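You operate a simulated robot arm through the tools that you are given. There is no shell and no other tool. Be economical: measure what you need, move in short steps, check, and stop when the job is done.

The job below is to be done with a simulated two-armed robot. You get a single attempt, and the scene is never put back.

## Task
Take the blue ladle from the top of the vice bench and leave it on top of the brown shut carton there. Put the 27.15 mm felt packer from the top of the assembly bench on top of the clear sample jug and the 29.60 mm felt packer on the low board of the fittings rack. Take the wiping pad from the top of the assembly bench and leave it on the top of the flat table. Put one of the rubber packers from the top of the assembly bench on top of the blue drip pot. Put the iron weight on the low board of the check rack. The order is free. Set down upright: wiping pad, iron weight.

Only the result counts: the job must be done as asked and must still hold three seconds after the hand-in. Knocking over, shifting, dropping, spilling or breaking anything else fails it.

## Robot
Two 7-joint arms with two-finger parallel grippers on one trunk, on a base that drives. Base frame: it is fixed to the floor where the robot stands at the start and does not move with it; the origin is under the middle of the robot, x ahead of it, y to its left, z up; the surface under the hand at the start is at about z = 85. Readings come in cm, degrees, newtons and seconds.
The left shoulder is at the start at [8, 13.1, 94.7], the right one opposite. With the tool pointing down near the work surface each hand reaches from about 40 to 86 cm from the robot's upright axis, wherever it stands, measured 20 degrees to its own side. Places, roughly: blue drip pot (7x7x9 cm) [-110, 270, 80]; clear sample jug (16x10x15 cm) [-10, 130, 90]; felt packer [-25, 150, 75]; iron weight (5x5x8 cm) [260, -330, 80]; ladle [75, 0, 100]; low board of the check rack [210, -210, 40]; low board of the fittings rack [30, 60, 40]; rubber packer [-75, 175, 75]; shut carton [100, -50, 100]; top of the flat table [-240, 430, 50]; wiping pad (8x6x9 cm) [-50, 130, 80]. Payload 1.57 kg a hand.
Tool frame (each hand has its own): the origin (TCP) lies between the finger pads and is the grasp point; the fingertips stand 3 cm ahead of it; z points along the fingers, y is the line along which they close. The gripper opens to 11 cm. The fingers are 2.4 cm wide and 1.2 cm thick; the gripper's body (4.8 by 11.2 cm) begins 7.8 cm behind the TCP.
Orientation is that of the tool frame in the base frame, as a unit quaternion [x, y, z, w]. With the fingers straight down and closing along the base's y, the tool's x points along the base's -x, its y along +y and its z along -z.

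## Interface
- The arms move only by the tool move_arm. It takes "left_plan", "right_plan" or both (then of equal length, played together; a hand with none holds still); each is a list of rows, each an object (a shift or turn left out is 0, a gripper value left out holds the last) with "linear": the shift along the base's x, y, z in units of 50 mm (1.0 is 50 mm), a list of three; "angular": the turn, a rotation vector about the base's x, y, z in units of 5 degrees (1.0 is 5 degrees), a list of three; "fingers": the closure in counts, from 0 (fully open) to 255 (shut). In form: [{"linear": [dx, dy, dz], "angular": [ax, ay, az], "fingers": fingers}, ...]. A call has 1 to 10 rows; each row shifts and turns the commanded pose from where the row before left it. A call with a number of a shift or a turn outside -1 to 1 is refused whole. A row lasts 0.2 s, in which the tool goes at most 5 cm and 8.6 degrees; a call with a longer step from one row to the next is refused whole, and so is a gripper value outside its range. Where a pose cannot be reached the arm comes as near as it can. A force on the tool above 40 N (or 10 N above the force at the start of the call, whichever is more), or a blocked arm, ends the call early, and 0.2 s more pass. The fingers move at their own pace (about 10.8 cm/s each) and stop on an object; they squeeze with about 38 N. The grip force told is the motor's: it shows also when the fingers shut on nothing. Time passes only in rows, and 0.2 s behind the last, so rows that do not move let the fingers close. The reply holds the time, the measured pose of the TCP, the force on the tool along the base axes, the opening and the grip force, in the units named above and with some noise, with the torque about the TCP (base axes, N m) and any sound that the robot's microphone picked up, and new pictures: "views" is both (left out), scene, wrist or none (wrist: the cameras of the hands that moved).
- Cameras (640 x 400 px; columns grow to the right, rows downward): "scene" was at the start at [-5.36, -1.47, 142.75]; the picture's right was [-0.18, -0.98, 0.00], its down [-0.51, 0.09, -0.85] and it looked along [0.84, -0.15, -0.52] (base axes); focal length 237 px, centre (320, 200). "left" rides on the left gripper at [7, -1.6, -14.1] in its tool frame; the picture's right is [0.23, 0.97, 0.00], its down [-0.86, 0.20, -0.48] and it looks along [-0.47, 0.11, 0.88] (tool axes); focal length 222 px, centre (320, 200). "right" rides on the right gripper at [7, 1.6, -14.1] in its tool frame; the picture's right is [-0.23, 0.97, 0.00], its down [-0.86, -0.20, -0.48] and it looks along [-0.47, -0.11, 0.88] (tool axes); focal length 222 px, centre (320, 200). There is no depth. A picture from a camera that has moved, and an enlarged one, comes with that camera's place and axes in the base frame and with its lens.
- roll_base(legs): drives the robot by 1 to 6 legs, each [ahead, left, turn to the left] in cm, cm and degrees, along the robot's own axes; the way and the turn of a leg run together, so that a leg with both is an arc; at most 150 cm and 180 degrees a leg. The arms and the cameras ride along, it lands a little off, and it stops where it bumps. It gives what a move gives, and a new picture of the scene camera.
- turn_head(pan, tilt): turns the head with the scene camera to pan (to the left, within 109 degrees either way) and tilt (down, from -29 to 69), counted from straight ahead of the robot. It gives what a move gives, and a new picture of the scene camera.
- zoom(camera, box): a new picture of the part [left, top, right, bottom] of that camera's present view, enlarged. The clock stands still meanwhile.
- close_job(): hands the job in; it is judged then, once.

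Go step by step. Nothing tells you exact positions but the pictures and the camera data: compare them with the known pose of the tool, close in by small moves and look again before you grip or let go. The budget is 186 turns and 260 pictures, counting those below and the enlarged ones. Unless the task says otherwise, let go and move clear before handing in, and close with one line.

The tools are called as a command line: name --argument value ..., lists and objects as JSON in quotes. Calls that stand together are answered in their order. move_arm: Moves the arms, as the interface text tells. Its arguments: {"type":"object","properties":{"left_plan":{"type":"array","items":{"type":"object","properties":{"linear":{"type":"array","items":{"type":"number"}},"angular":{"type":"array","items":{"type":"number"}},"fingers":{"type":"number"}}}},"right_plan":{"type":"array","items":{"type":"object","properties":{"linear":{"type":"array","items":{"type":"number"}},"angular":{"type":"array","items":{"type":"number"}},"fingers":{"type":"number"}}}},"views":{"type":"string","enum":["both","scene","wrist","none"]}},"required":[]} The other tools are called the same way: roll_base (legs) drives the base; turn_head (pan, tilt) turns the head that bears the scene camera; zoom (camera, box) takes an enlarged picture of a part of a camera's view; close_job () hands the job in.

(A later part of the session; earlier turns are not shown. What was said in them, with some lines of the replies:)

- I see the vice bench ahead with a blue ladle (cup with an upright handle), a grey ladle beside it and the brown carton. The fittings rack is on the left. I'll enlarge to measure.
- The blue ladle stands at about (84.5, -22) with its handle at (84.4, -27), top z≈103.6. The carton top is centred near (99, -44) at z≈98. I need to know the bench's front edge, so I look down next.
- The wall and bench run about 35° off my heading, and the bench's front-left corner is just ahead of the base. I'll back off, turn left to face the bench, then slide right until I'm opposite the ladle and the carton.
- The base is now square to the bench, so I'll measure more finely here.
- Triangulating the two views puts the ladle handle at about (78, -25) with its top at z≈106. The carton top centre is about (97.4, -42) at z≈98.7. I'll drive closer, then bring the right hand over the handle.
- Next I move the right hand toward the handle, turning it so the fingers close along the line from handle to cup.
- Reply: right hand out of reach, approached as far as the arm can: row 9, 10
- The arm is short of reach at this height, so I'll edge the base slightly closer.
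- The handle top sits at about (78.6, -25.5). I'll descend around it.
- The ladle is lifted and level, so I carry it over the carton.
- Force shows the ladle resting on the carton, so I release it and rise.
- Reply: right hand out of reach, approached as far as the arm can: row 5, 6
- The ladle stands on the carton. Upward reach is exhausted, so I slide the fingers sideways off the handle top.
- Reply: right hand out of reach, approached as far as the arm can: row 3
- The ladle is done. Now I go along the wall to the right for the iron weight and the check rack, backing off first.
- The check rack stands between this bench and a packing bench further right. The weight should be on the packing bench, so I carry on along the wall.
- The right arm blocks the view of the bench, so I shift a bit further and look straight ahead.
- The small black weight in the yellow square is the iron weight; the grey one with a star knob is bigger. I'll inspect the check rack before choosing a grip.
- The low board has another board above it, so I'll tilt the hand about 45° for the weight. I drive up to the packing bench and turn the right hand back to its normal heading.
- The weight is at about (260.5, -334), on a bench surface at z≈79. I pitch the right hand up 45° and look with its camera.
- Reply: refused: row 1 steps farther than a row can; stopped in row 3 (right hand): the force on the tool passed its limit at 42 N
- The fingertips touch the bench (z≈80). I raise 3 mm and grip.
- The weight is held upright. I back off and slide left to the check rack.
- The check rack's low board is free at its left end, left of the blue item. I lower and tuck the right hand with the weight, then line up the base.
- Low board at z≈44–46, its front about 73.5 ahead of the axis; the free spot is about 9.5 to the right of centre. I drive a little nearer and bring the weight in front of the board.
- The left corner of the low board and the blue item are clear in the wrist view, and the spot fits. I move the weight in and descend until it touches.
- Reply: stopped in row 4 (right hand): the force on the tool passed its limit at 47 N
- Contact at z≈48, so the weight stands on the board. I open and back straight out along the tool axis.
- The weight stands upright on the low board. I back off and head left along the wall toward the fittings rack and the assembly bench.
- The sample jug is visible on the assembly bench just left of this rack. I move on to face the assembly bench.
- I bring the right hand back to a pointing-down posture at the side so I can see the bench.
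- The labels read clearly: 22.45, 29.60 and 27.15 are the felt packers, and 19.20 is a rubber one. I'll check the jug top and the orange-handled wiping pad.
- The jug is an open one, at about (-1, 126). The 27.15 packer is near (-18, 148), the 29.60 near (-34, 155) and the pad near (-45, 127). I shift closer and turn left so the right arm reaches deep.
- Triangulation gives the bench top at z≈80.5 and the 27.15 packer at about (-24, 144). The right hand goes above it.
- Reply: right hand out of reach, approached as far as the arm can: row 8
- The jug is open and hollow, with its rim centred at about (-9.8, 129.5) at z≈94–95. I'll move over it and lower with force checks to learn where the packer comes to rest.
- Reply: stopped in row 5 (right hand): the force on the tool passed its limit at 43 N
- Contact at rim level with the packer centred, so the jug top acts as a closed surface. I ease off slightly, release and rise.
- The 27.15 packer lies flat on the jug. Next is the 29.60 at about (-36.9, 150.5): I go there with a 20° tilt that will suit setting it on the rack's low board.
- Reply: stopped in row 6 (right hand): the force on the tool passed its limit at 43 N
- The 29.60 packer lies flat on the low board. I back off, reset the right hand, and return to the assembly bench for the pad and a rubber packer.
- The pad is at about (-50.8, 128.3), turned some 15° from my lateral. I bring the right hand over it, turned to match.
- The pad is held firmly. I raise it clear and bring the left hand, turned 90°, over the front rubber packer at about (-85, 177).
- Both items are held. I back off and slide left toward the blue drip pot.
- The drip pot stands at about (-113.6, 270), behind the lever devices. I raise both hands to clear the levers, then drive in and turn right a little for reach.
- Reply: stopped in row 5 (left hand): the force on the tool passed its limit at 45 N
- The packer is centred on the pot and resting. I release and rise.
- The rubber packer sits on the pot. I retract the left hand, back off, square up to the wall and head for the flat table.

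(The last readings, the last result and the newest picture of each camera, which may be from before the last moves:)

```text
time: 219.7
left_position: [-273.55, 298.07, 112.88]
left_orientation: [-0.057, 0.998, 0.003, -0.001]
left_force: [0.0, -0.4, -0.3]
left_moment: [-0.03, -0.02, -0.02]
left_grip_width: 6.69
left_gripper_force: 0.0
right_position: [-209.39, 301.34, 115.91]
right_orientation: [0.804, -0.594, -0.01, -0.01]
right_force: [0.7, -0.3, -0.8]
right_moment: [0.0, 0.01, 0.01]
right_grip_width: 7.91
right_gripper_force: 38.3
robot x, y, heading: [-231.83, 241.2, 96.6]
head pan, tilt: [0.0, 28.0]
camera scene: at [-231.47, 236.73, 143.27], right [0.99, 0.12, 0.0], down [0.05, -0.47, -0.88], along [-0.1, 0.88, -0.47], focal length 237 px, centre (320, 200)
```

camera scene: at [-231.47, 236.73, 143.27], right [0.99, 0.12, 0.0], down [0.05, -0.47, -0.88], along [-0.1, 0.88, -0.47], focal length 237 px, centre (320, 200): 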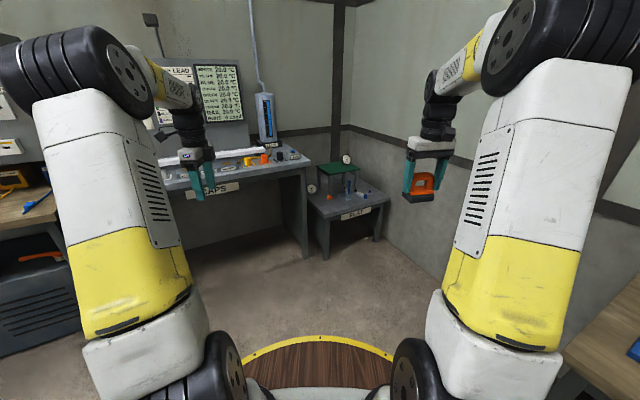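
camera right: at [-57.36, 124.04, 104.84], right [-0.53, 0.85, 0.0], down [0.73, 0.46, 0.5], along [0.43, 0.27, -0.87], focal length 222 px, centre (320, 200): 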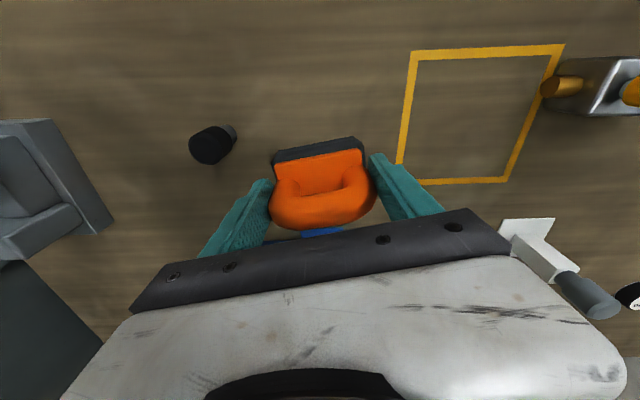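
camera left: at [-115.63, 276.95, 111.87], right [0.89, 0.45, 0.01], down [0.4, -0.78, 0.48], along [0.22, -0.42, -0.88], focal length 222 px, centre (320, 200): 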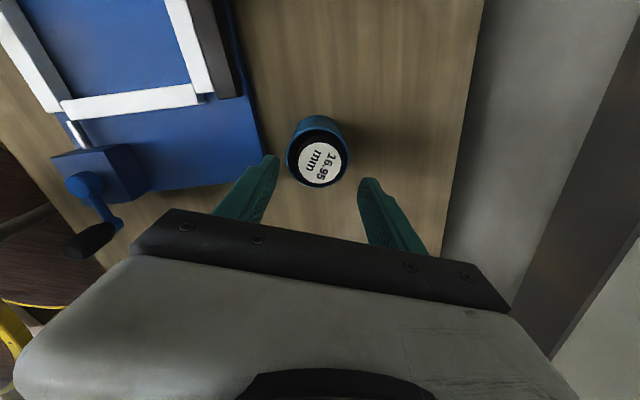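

zoom --camera "scene" --box '[295, 145, 400, 265]'

```text
3.33 times, centred on (348, 205) of scene
camera zoom: at [-231.47, 236.73, 143.27], right [0.99, 0.12, 0.0], down [0.05, -0.47, -0.88], along [-0.1, 0.88, -0.47], focal length 789 px, centre (228, 183)
```

zoom: 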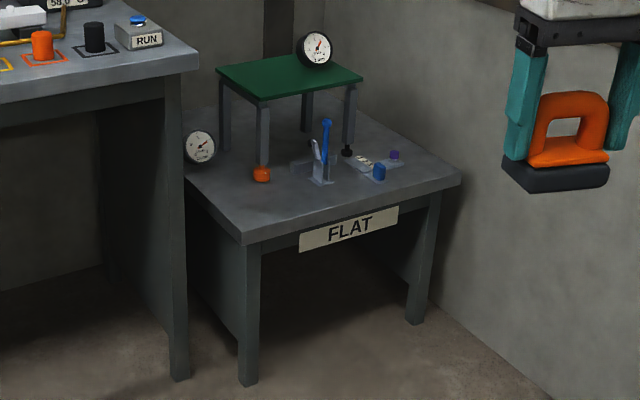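

The flat table sits in the corner, turned about 28° left of my heading, with a free front-left area. I drive closer and square up to it.

roll_base --legs '[[72, -20, 0], [0, 0, 28]]'

turn_head --pan 0 --tilt 45

```text
time: 225.2
left_position: [-282.42, 345.0, 113.02]
left_orientation: [-0.293, 0.956, 0.004, -0.002]
left_force: [0.1, -0.2, -0.9]
left_moment: [0.02, -0.01, -0.02]
left_grip_width: 6.7
left_gripper_force: 0.0
right_position: [-227.03, 377.57, 115.88]
right_orientation: [0.923, -0.385, -0.011, -0.008]
right_force: [-0.1, 0.7, -0.5]
right_moment: [-0.03, 0.01, 0.01]
right_grip_width: 7.93
right_gripper_force: 37.7
robot x, y, heading: [-219.03, 314.3, 124.2]
head pan, tilt: [0.0, 28.0]
camera scene: at [-216.67, 310.27, 143.27], right [0.83, 0.56, 0.0], down [0.26, -0.39, -0.88], along [-0.49, 0.73, -0.47], focal length 237 px, centre (320, 200)
```

scene: 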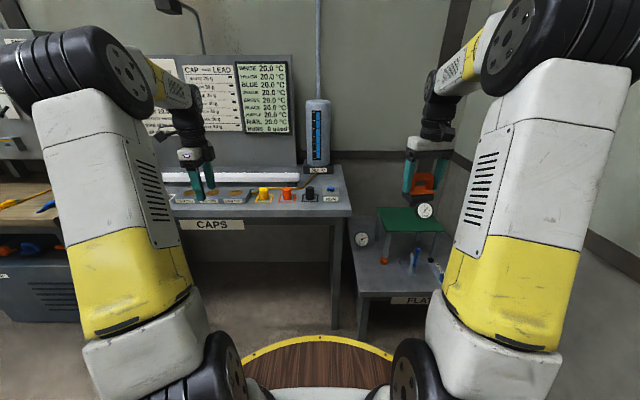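

```text
time: 225.9
left_position: [-282.45, 344.95, 112.87]
left_orientation: [-0.293, 0.956, 0.002, -0.002]
left_force: [0.9, 0.2, -0.3]
left_moment: [0.01, -0.01, -0.02]
left_grip_width: 6.7
left_gripper_force: 0.0
right_position: [-227.01, 377.64, 115.93]
right_orientation: [0.922, -0.386, -0.011, -0.008]
right_force: [0.7, 0.0, -0.9]
right_moment: [-0.01, 0.01, 0.01]
right_grip_width: 7.92
right_gripper_force: 37.5
robot x, y, heading: [-219.23, 314.48, 124.2]
head pan, tilt: [0.0, 45.0]
camera scene: at [-216.12, 309.45, 140.7], right [0.83, 0.56, 0.0], down [0.4, -0.59, -0.71], along [-0.4, 0.59, -0.71], focal length 237 px, centre (320, 200)
```

scene: 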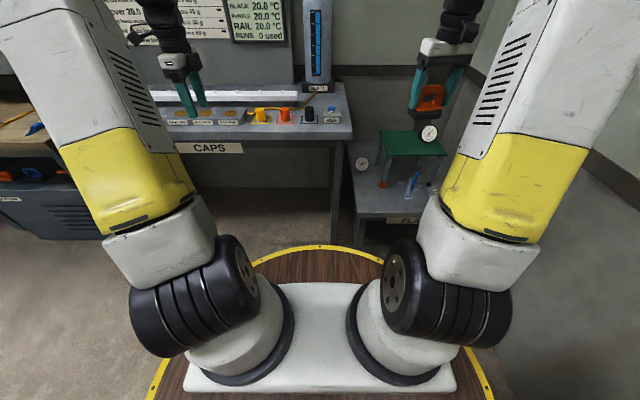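

zoom --camera "scene" --box '[330, 110, 470, 250]'

```text
2.86 times, centred on (400, 180) of scene
camera zoom: at [-216.12, 309.45, 140.7], right [0.83, 0.56, 0.0], down [0.4, -0.59, -0.71], along [-0.4, 0.59, -0.71], focal length 676 px, centre (91, 257)
```

zoom: 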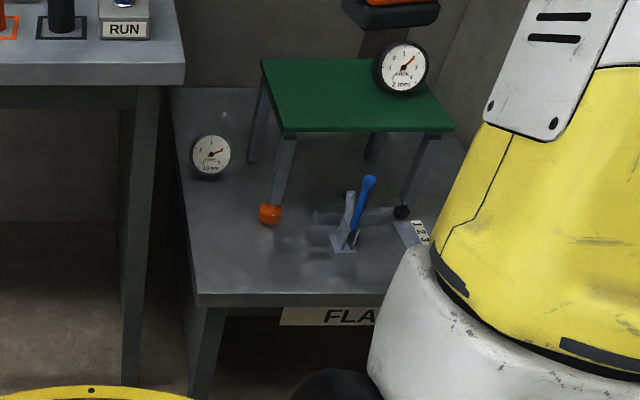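

Table top z≈48, with the front-left corner at about (-245.7, 388). I'll set the pad at about (-240.3, 402.5), and drive in a bit more first.

roll_base --legs '[[20, -13, 0]]'

```text
time: 227.7
left_position: [-282.42, 368.7, 112.94]
left_orientation: [-0.293, 0.956, 0.003, -0.002]
left_force: [-0.4, -0.5, -0.5]
left_moment: [0.01, 0.02, -0.05]
left_grip_width: 6.67
left_gripper_force: 0.0
right_position: [-227.11, 401.39, 115.96]
right_orientation: [0.922, -0.386, -0.011, -0.008]
right_force: [-0.5, -0.6, -0.5]
right_moment: [0.03, -0.01, 0.01]
right_grip_width: 7.91
right_gripper_force: 37.7
robot x, y, heading: [-219.0, 337.98, 124.1]
head pan, tilt: [0.0, 45.0]
camera scene: at [-216.23, 333.14, 140.69], right [0.83, 0.56, 0.0], down [0.4, -0.59, -0.71], along [-0.4, 0.59, -0.71], focal length 237 px, centre (320, 200)
```

scene: 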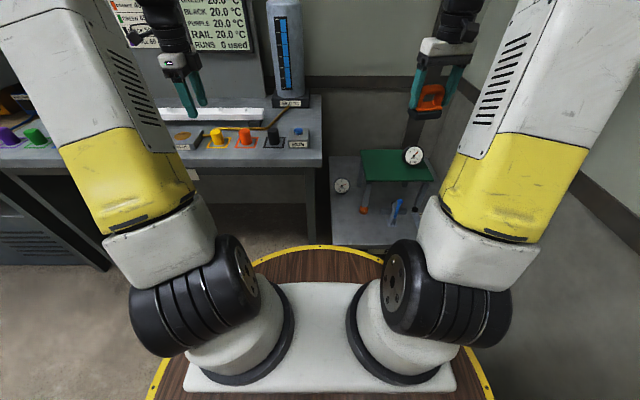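

move_arm --right_plan '[{"linear": [-0.88, 0.07, 0]}, {"linear": [-0.88, 0.07, 0]}, {"linear": [-0.88, 0.07, 0]}, {"linear": [0, 0, -0.95]}, {"linear": [0, 0, -0.95]}, {"linear": [0, 0, -0.95]}, {"linear": [0, 0, -0.95]}, {"linear": [0, 0, -0.95]}, {"linear": [0, 0, -0.95]}, {}]'

```text
time: 229.9
left_position: [-282.41, 368.81, 112.94]
left_orientation: [-0.293, 0.956, 0.002, -0.002]
left_force: [-0.4, -0.2, -0.3]
left_moment: [-0.01, 0.0, 0.0]
left_grip_width: 6.7
left_gripper_force: 0.0
right_position: [-240.18, 402.47, 87.56]
right_orientation: [0.922, -0.386, -0.012, -0.008]
right_force: [-0.1, -0.1, -1.7]
right_moment: [0.0, -0.01, -0.01]
right_grip_width: 7.92
right_gripper_force: 37.8
robot x, y, heading: [-218.94, 337.67, 124.0]
head pan, tilt: [0.0, 45.0]
camera scene: at [-216.24, 333.15, 140.69], right [0.83, 0.56, 0.0], down [0.4, -0.59, -0.71], along [-0.4, 0.59, -0.71], focal length 237 px, centre (320, 200)
camera right: at [-236.31, 395.92, 101.48], right [-0.85, -0.52, 0.0], down [-0.45, 0.74, 0.5], along [-0.26, 0.43, -0.86], focal length 222 px, centre (320, 200)
```

scene: 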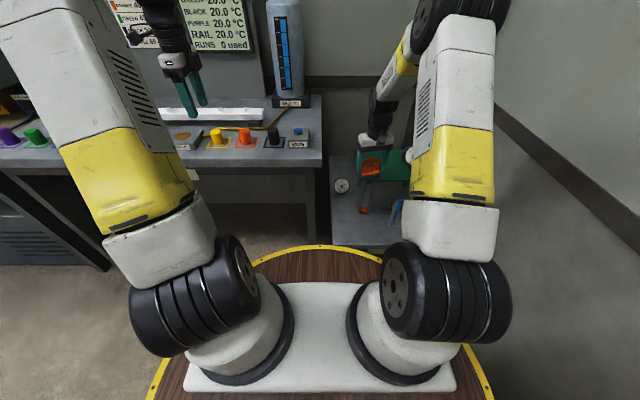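
right: 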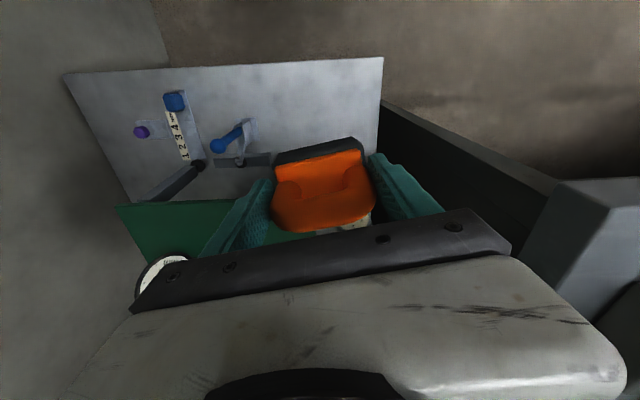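

move_arm --right_plan '[{"linear": [0, 0, -0.9]}, {"linear": [0, 0, -0.9]}, {"linear": [0, 0, -0.9]}, {"linear": [0, 0, -0.9]}, {"linear": [0, 0, -0.9]}, {"linear": [0, 0, -0.9]}, {}]'

```text
time: 231.5
left_position: [-282.53, 368.68, 112.88]
left_orientation: [-0.293, 0.956, 0.004, -0.002]
left_force: [-0.2, 0.6, 0.0]
left_moment: [-0.04, 0.03, 0.01]
left_grip_width: 6.69
left_gripper_force: 0.1
right_position: [-240.31, 402.42, 60.16]
right_orientation: [0.922, -0.387, -0.01, -0.008]
right_force: [0.6, 0.3, -0.6]
right_moment: [-0.01, 0.01, -0.05]
right_grip_width: 7.91
right_gripper_force: 38.1
robot x, y, heading: [-219.27, 337.83, 123.7]
head pan, tilt: [0.0, 45.0]
camera scene: at [-216.24, 333.15, 140.69], right [0.83, 0.56, 0.0], down [0.4, -0.59, -0.71], along [-0.4, 0.59, -0.71], focal length 237 px, centre (320, 200)
camera right: at [-236.43, 395.88, 74.23], right [-0.85, -0.52, 0.0], down [-0.45, 0.74, 0.5], along [-0.26, 0.43, -0.86], focal length 222 px, centre (320, 200)
```

scene: 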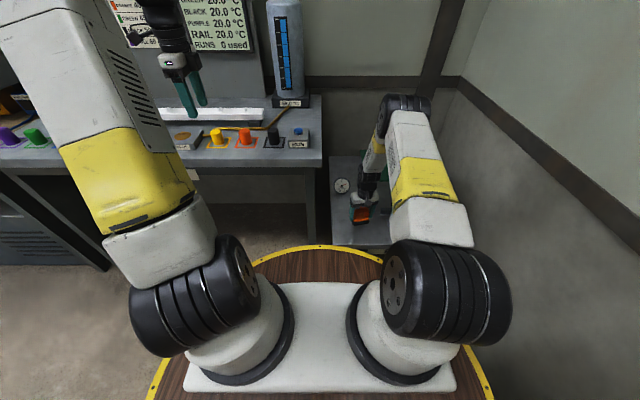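
right: 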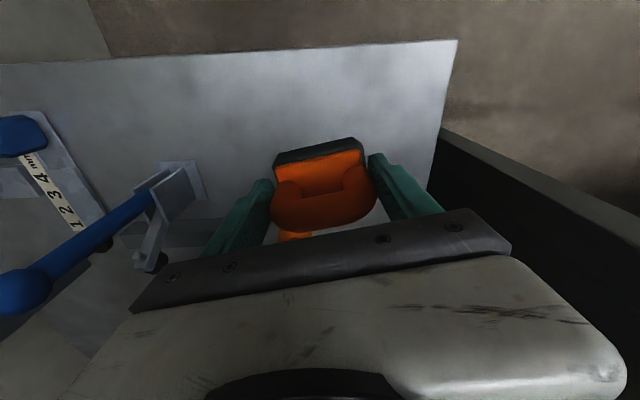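

move_arm --right_plan '[{"linear": [0, 0, -0.6]}, {"linear": [0, 0, -0.3]}, {"linear": [0, 0, -0.12]}, {"linear": [0, 0, -0.08]}, {"linear": [0, 0, -0.08]}, {"linear": [0, 0, -0.08]}, {"linear": [0, 0, -0.08]}, {}]' --views "wrist"

```text
time: 232.2
left_position: [-282.38, 368.69, 112.92]
left_orientation: [-0.293, 0.956, 0.003, -0.001]
left_force: [0.7, 0.2, -0.2]
left_moment: [-0.01, 0.04, 0.03]
left_grip_width: 6.68
left_gripper_force: 0.0
right_position: [-240.32, 402.32, 56.01]
right_orientation: [0.922, -0.386, -0.011, -0.008]
right_force: [4.4, -7.7, 17.9]
right_moment: [0.12, 0.08, 0.04]
right_grip_width: 7.92
right_gripper_force: 37.8
robot x, y, heading: [-219.52, 338.12, 123.9]
head pan, tilt: [0.0, 45.0]
stopped in row 3 (right hand): the force on the tool passed its limit at 51 N (the readings are from after the stop); the commanded pose is now the measured one
camera right: at [-236.49, 395.95, 69.96], right [-0.85, -0.52, 0.0], down [-0.45, 0.74, 0.5], along [-0.26, 0.43, -0.87], focal length 222 px, centre (320, 200)
```

right: 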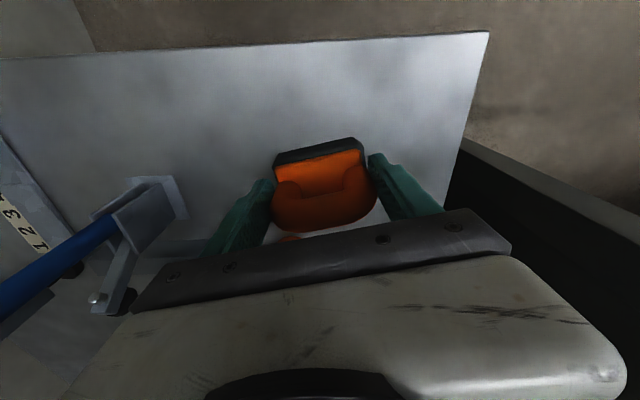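

zoom --camera "right" --box '[220, 110, 440, 250]'

zoom --camera "scene" --box '[320, 140, 420, 260]'

```text
2.86 times, centred on (330, 180) of right
camera zoom: at [-236.49, 395.95, 69.96], right [-0.85, -0.52, 0.0], down [-0.45, 0.74, 0.5], along [-0.26, 0.43, -0.87], focal length 635 px, centre (291, 257)
```

zoom: 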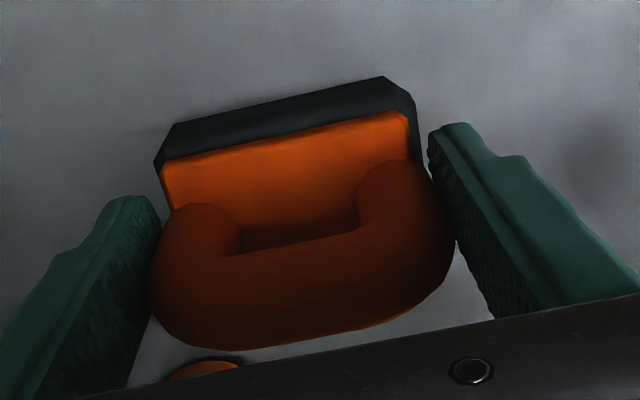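

```text
3.33 times, centred on (370, 200) of scene
camera zoom: at [-216.19, 333.04, 140.69], right [0.83, 0.56, 0.0], down [0.4, -0.59, -0.71], along [-0.4, 0.59, -0.71], focal length 789 px, centre (153, 200)
```

zoom: 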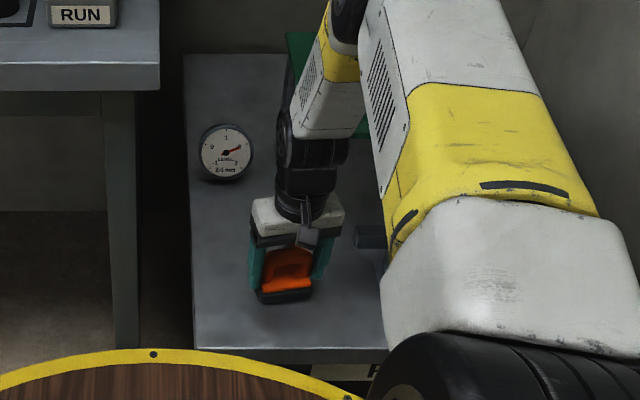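

move_arm --right_plan '[{"linear": [0, 0, 0.03]}, {}]' --views "none"

move_arm --right_plan '[{"linear": [0, 0, 0.05]}, {}]' --views "none"

```text
time: 232.8
left_position: [-282.39, 368.69, 112.88]
left_orientation: [-0.292, 0.956, 0.003, -0.002]
left_force: [0.2, -0.9, 0.5]
left_moment: [-0.01, -0.01, -0.03]
left_grip_width: 6.67
left_gripper_force: 0.1
right_position: [-240.25, 402.38, 55.93]
right_orientation: [0.922, -0.387, -0.011, -0.008]
right_force: [2.6, -3.5, 7.3]
right_moment: [0.04, -0.01, 0.0]
right_grip_width: 7.92
right_gripper_force: 37.7
robot x, y, heading: [-219.18, 337.48, 123.9]
head pan, tilt: [0.0, 45.0]
```

```text
time: 233.4
left_position: [-282.44, 368.78, 112.87]
left_orientation: [-0.294, 0.956, 0.003, -0.002]
left_force: [0.5, 0.0, 0.2]
left_moment: [-0.01, 0.0, 0.03]
left_grip_width: 6.69
left_gripper_force: 0.0
right_position: [-240.5, 402.53, 56.1]
right_orientation: [0.922, -0.387, -0.01, -0.007]
right_force: [0.7, 0.5, -1.5]
right_moment: [-0.03, -0.01, 0.0]
right_grip_width: 7.92
right_gripper_force: 38.4
robot x, y, heading: [-219.64, 337.91, 124.1]
head pan, tilt: [0.0, 45.0]
```

Contact is a clean vertical support at z≈56. I touch down lightly, release and lift straight up.

move_arm --right_plan '[{"linear": [0, 0, -0.035]}, {"fingers": 120}, {"fingers": 20}, {"fingers": 20}, {"linear": [0, 0, 0.4]}, {"linear": [0, 0, 0.8]}, {"linear": [0, 0, 0.8]}, {"linear": [0, 0, 0.8]}, {}]'

```text
time: 235.4
left_position: [-282.46, 368.74, 112.91]
left_orientation: [-0.293, 0.956, 0.003, -0.001]
left_force: [-0.4, 0.1, 0.1]
left_moment: [0.03, 0.02, 0.02]
left_grip_width: 6.7
left_gripper_force: 0.1
right_position: [-240.55, 402.45, 70.06]
right_orientation: [0.922, -0.387, -0.01, -0.007]
right_force: [0.2, 0.0, -0.3]
right_moment: [0.0, 0.0, -0.05]
right_grip_width: 10.12
right_gripper_force: 0.0
robot x, y, heading: [-219.52, 337.77, 123.7]
head pan, tilt: [0.0, 45.0]
camera scene: at [-216.23, 333.14, 140.69], right [0.83, 0.56, 0.0], down [0.4, -0.59, -0.71], along [-0.4, 0.59, -0.71], focal length 237 px, centre (320, 200)
camera right: at [-236.55, 396.02, 84.09], right [-0.85, -0.52, 0.0], down [-0.45, 0.74, 0.5], along [-0.26, 0.43, -0.87], focal length 222 px, centre (320, 200)
```

scene: 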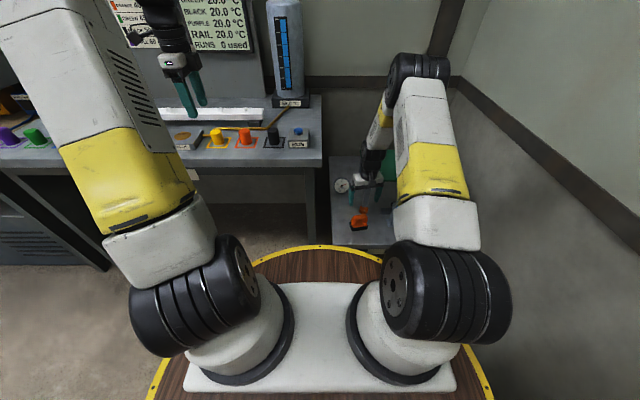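
right: 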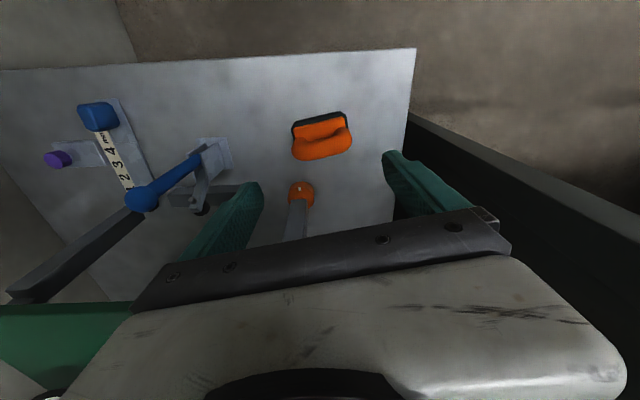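

The pad stands upright on the flat table. I lift the hand clear and back off.

move_arm --right_plan '[{"linear": [0, 0, 0.9]}, {"linear": [0, 0, 0.9]}, {"linear": [0, 0, 0.9]}, {"linear": [0, 0, 0.9]}, {"linear": [0, 0, 0.9]}, {"linear": [0, 0, 0.9]}, {"linear": [0, 0, 0.9]}]' --views "none"

roll_base --legs '[[-30, 0, 0]]'

zoom --camera "scene" --box '[320, 110, 460, 250]'

```text
time: 237.1
left_position: [-282.45, 368.8, 112.92]
left_orientation: [-0.293, 0.956, 0.003, -0.002]
left_force: [0.0, 0.8, -0.4]
left_moment: [0.01, -0.03, -0.01]
left_grip_width: 6.69
left_gripper_force: 0.0
right_position: [-240.44, 402.52, 101.31]
right_orientation: [0.922, -0.387, -0.01, -0.007]
right_force: [1.0, 0.3, 0.1]
right_moment: [0.01, -0.04, -0.01]
right_grip_width: 10.16
right_gripper_force: 0.2
robot x, y, heading: [-219.05, 337.43, 123.9]
head pan, tilt: [0.0, 45.0]
```

```text
time: 239.1
left_position: [-265.57, 343.94, 112.97]
left_orientation: [-0.29, 0.957, 0.003, -0.002]
left_force: [0.1, -0.5, -0.4]
left_moment: [0.02, 0.0, 0.0]
left_grip_width: 6.68
left_gripper_force: 0.0
right_position: [-223.29, 377.5, 101.34]
right_orientation: [0.921, -0.389, -0.01, -0.008]
right_force: [-0.2, 0.4, -0.2]
right_moment: [0.01, -0.02, 0.0]
right_grip_width: 10.14
right_gripper_force: 0.0
robot x, y, heading: [-202.07, 312.77, 123.9]
head pan, tilt: [0.0, 45.0]
camera scene: at [-199.39, 308.05, 140.69], right [0.83, 0.56, 0.0], down [0.39, -0.59, -0.71], along [-0.39, 0.59, -0.71], focal length 237 px, centre (320, 200)
```

scene: 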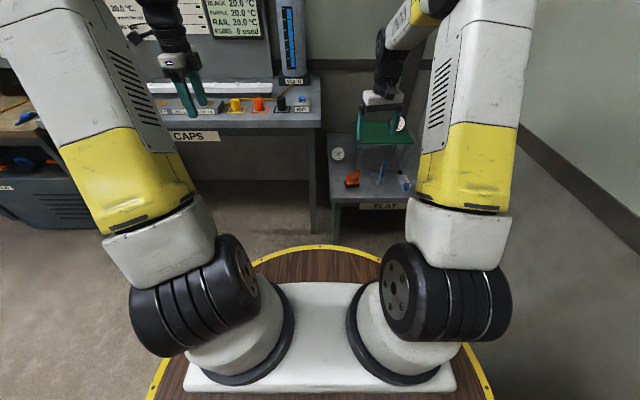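

```text
2.86 times, centred on (390, 180) of scene
camera zoom: at [-199.39, 308.05, 140.69], right [0.83, 0.56, 0.0], down [0.39, -0.59, -0.71], along [-0.39, 0.59, -0.71], focal length 676 px, centre (120, 257)
```

zoom: 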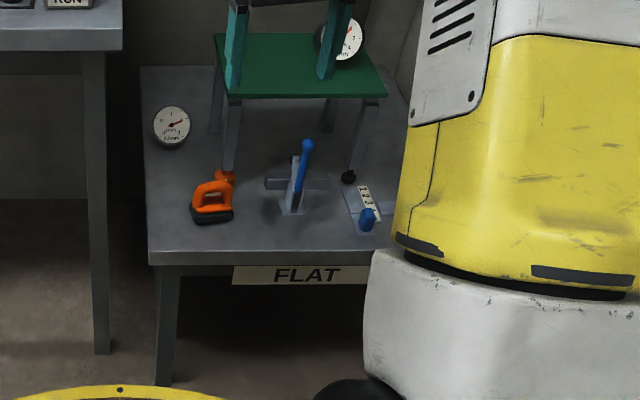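

The pad stands upright on the flat table and both hands are clear. All the other items were seen resting in place after I let go, so I hand in.

close_job

```text
The job is handed in.
```

The job is handed in: all six items were set down where asked, and I saw each one resting in place after letting go. The wiping pad and the iron weight stand upright, and both hands are clear.
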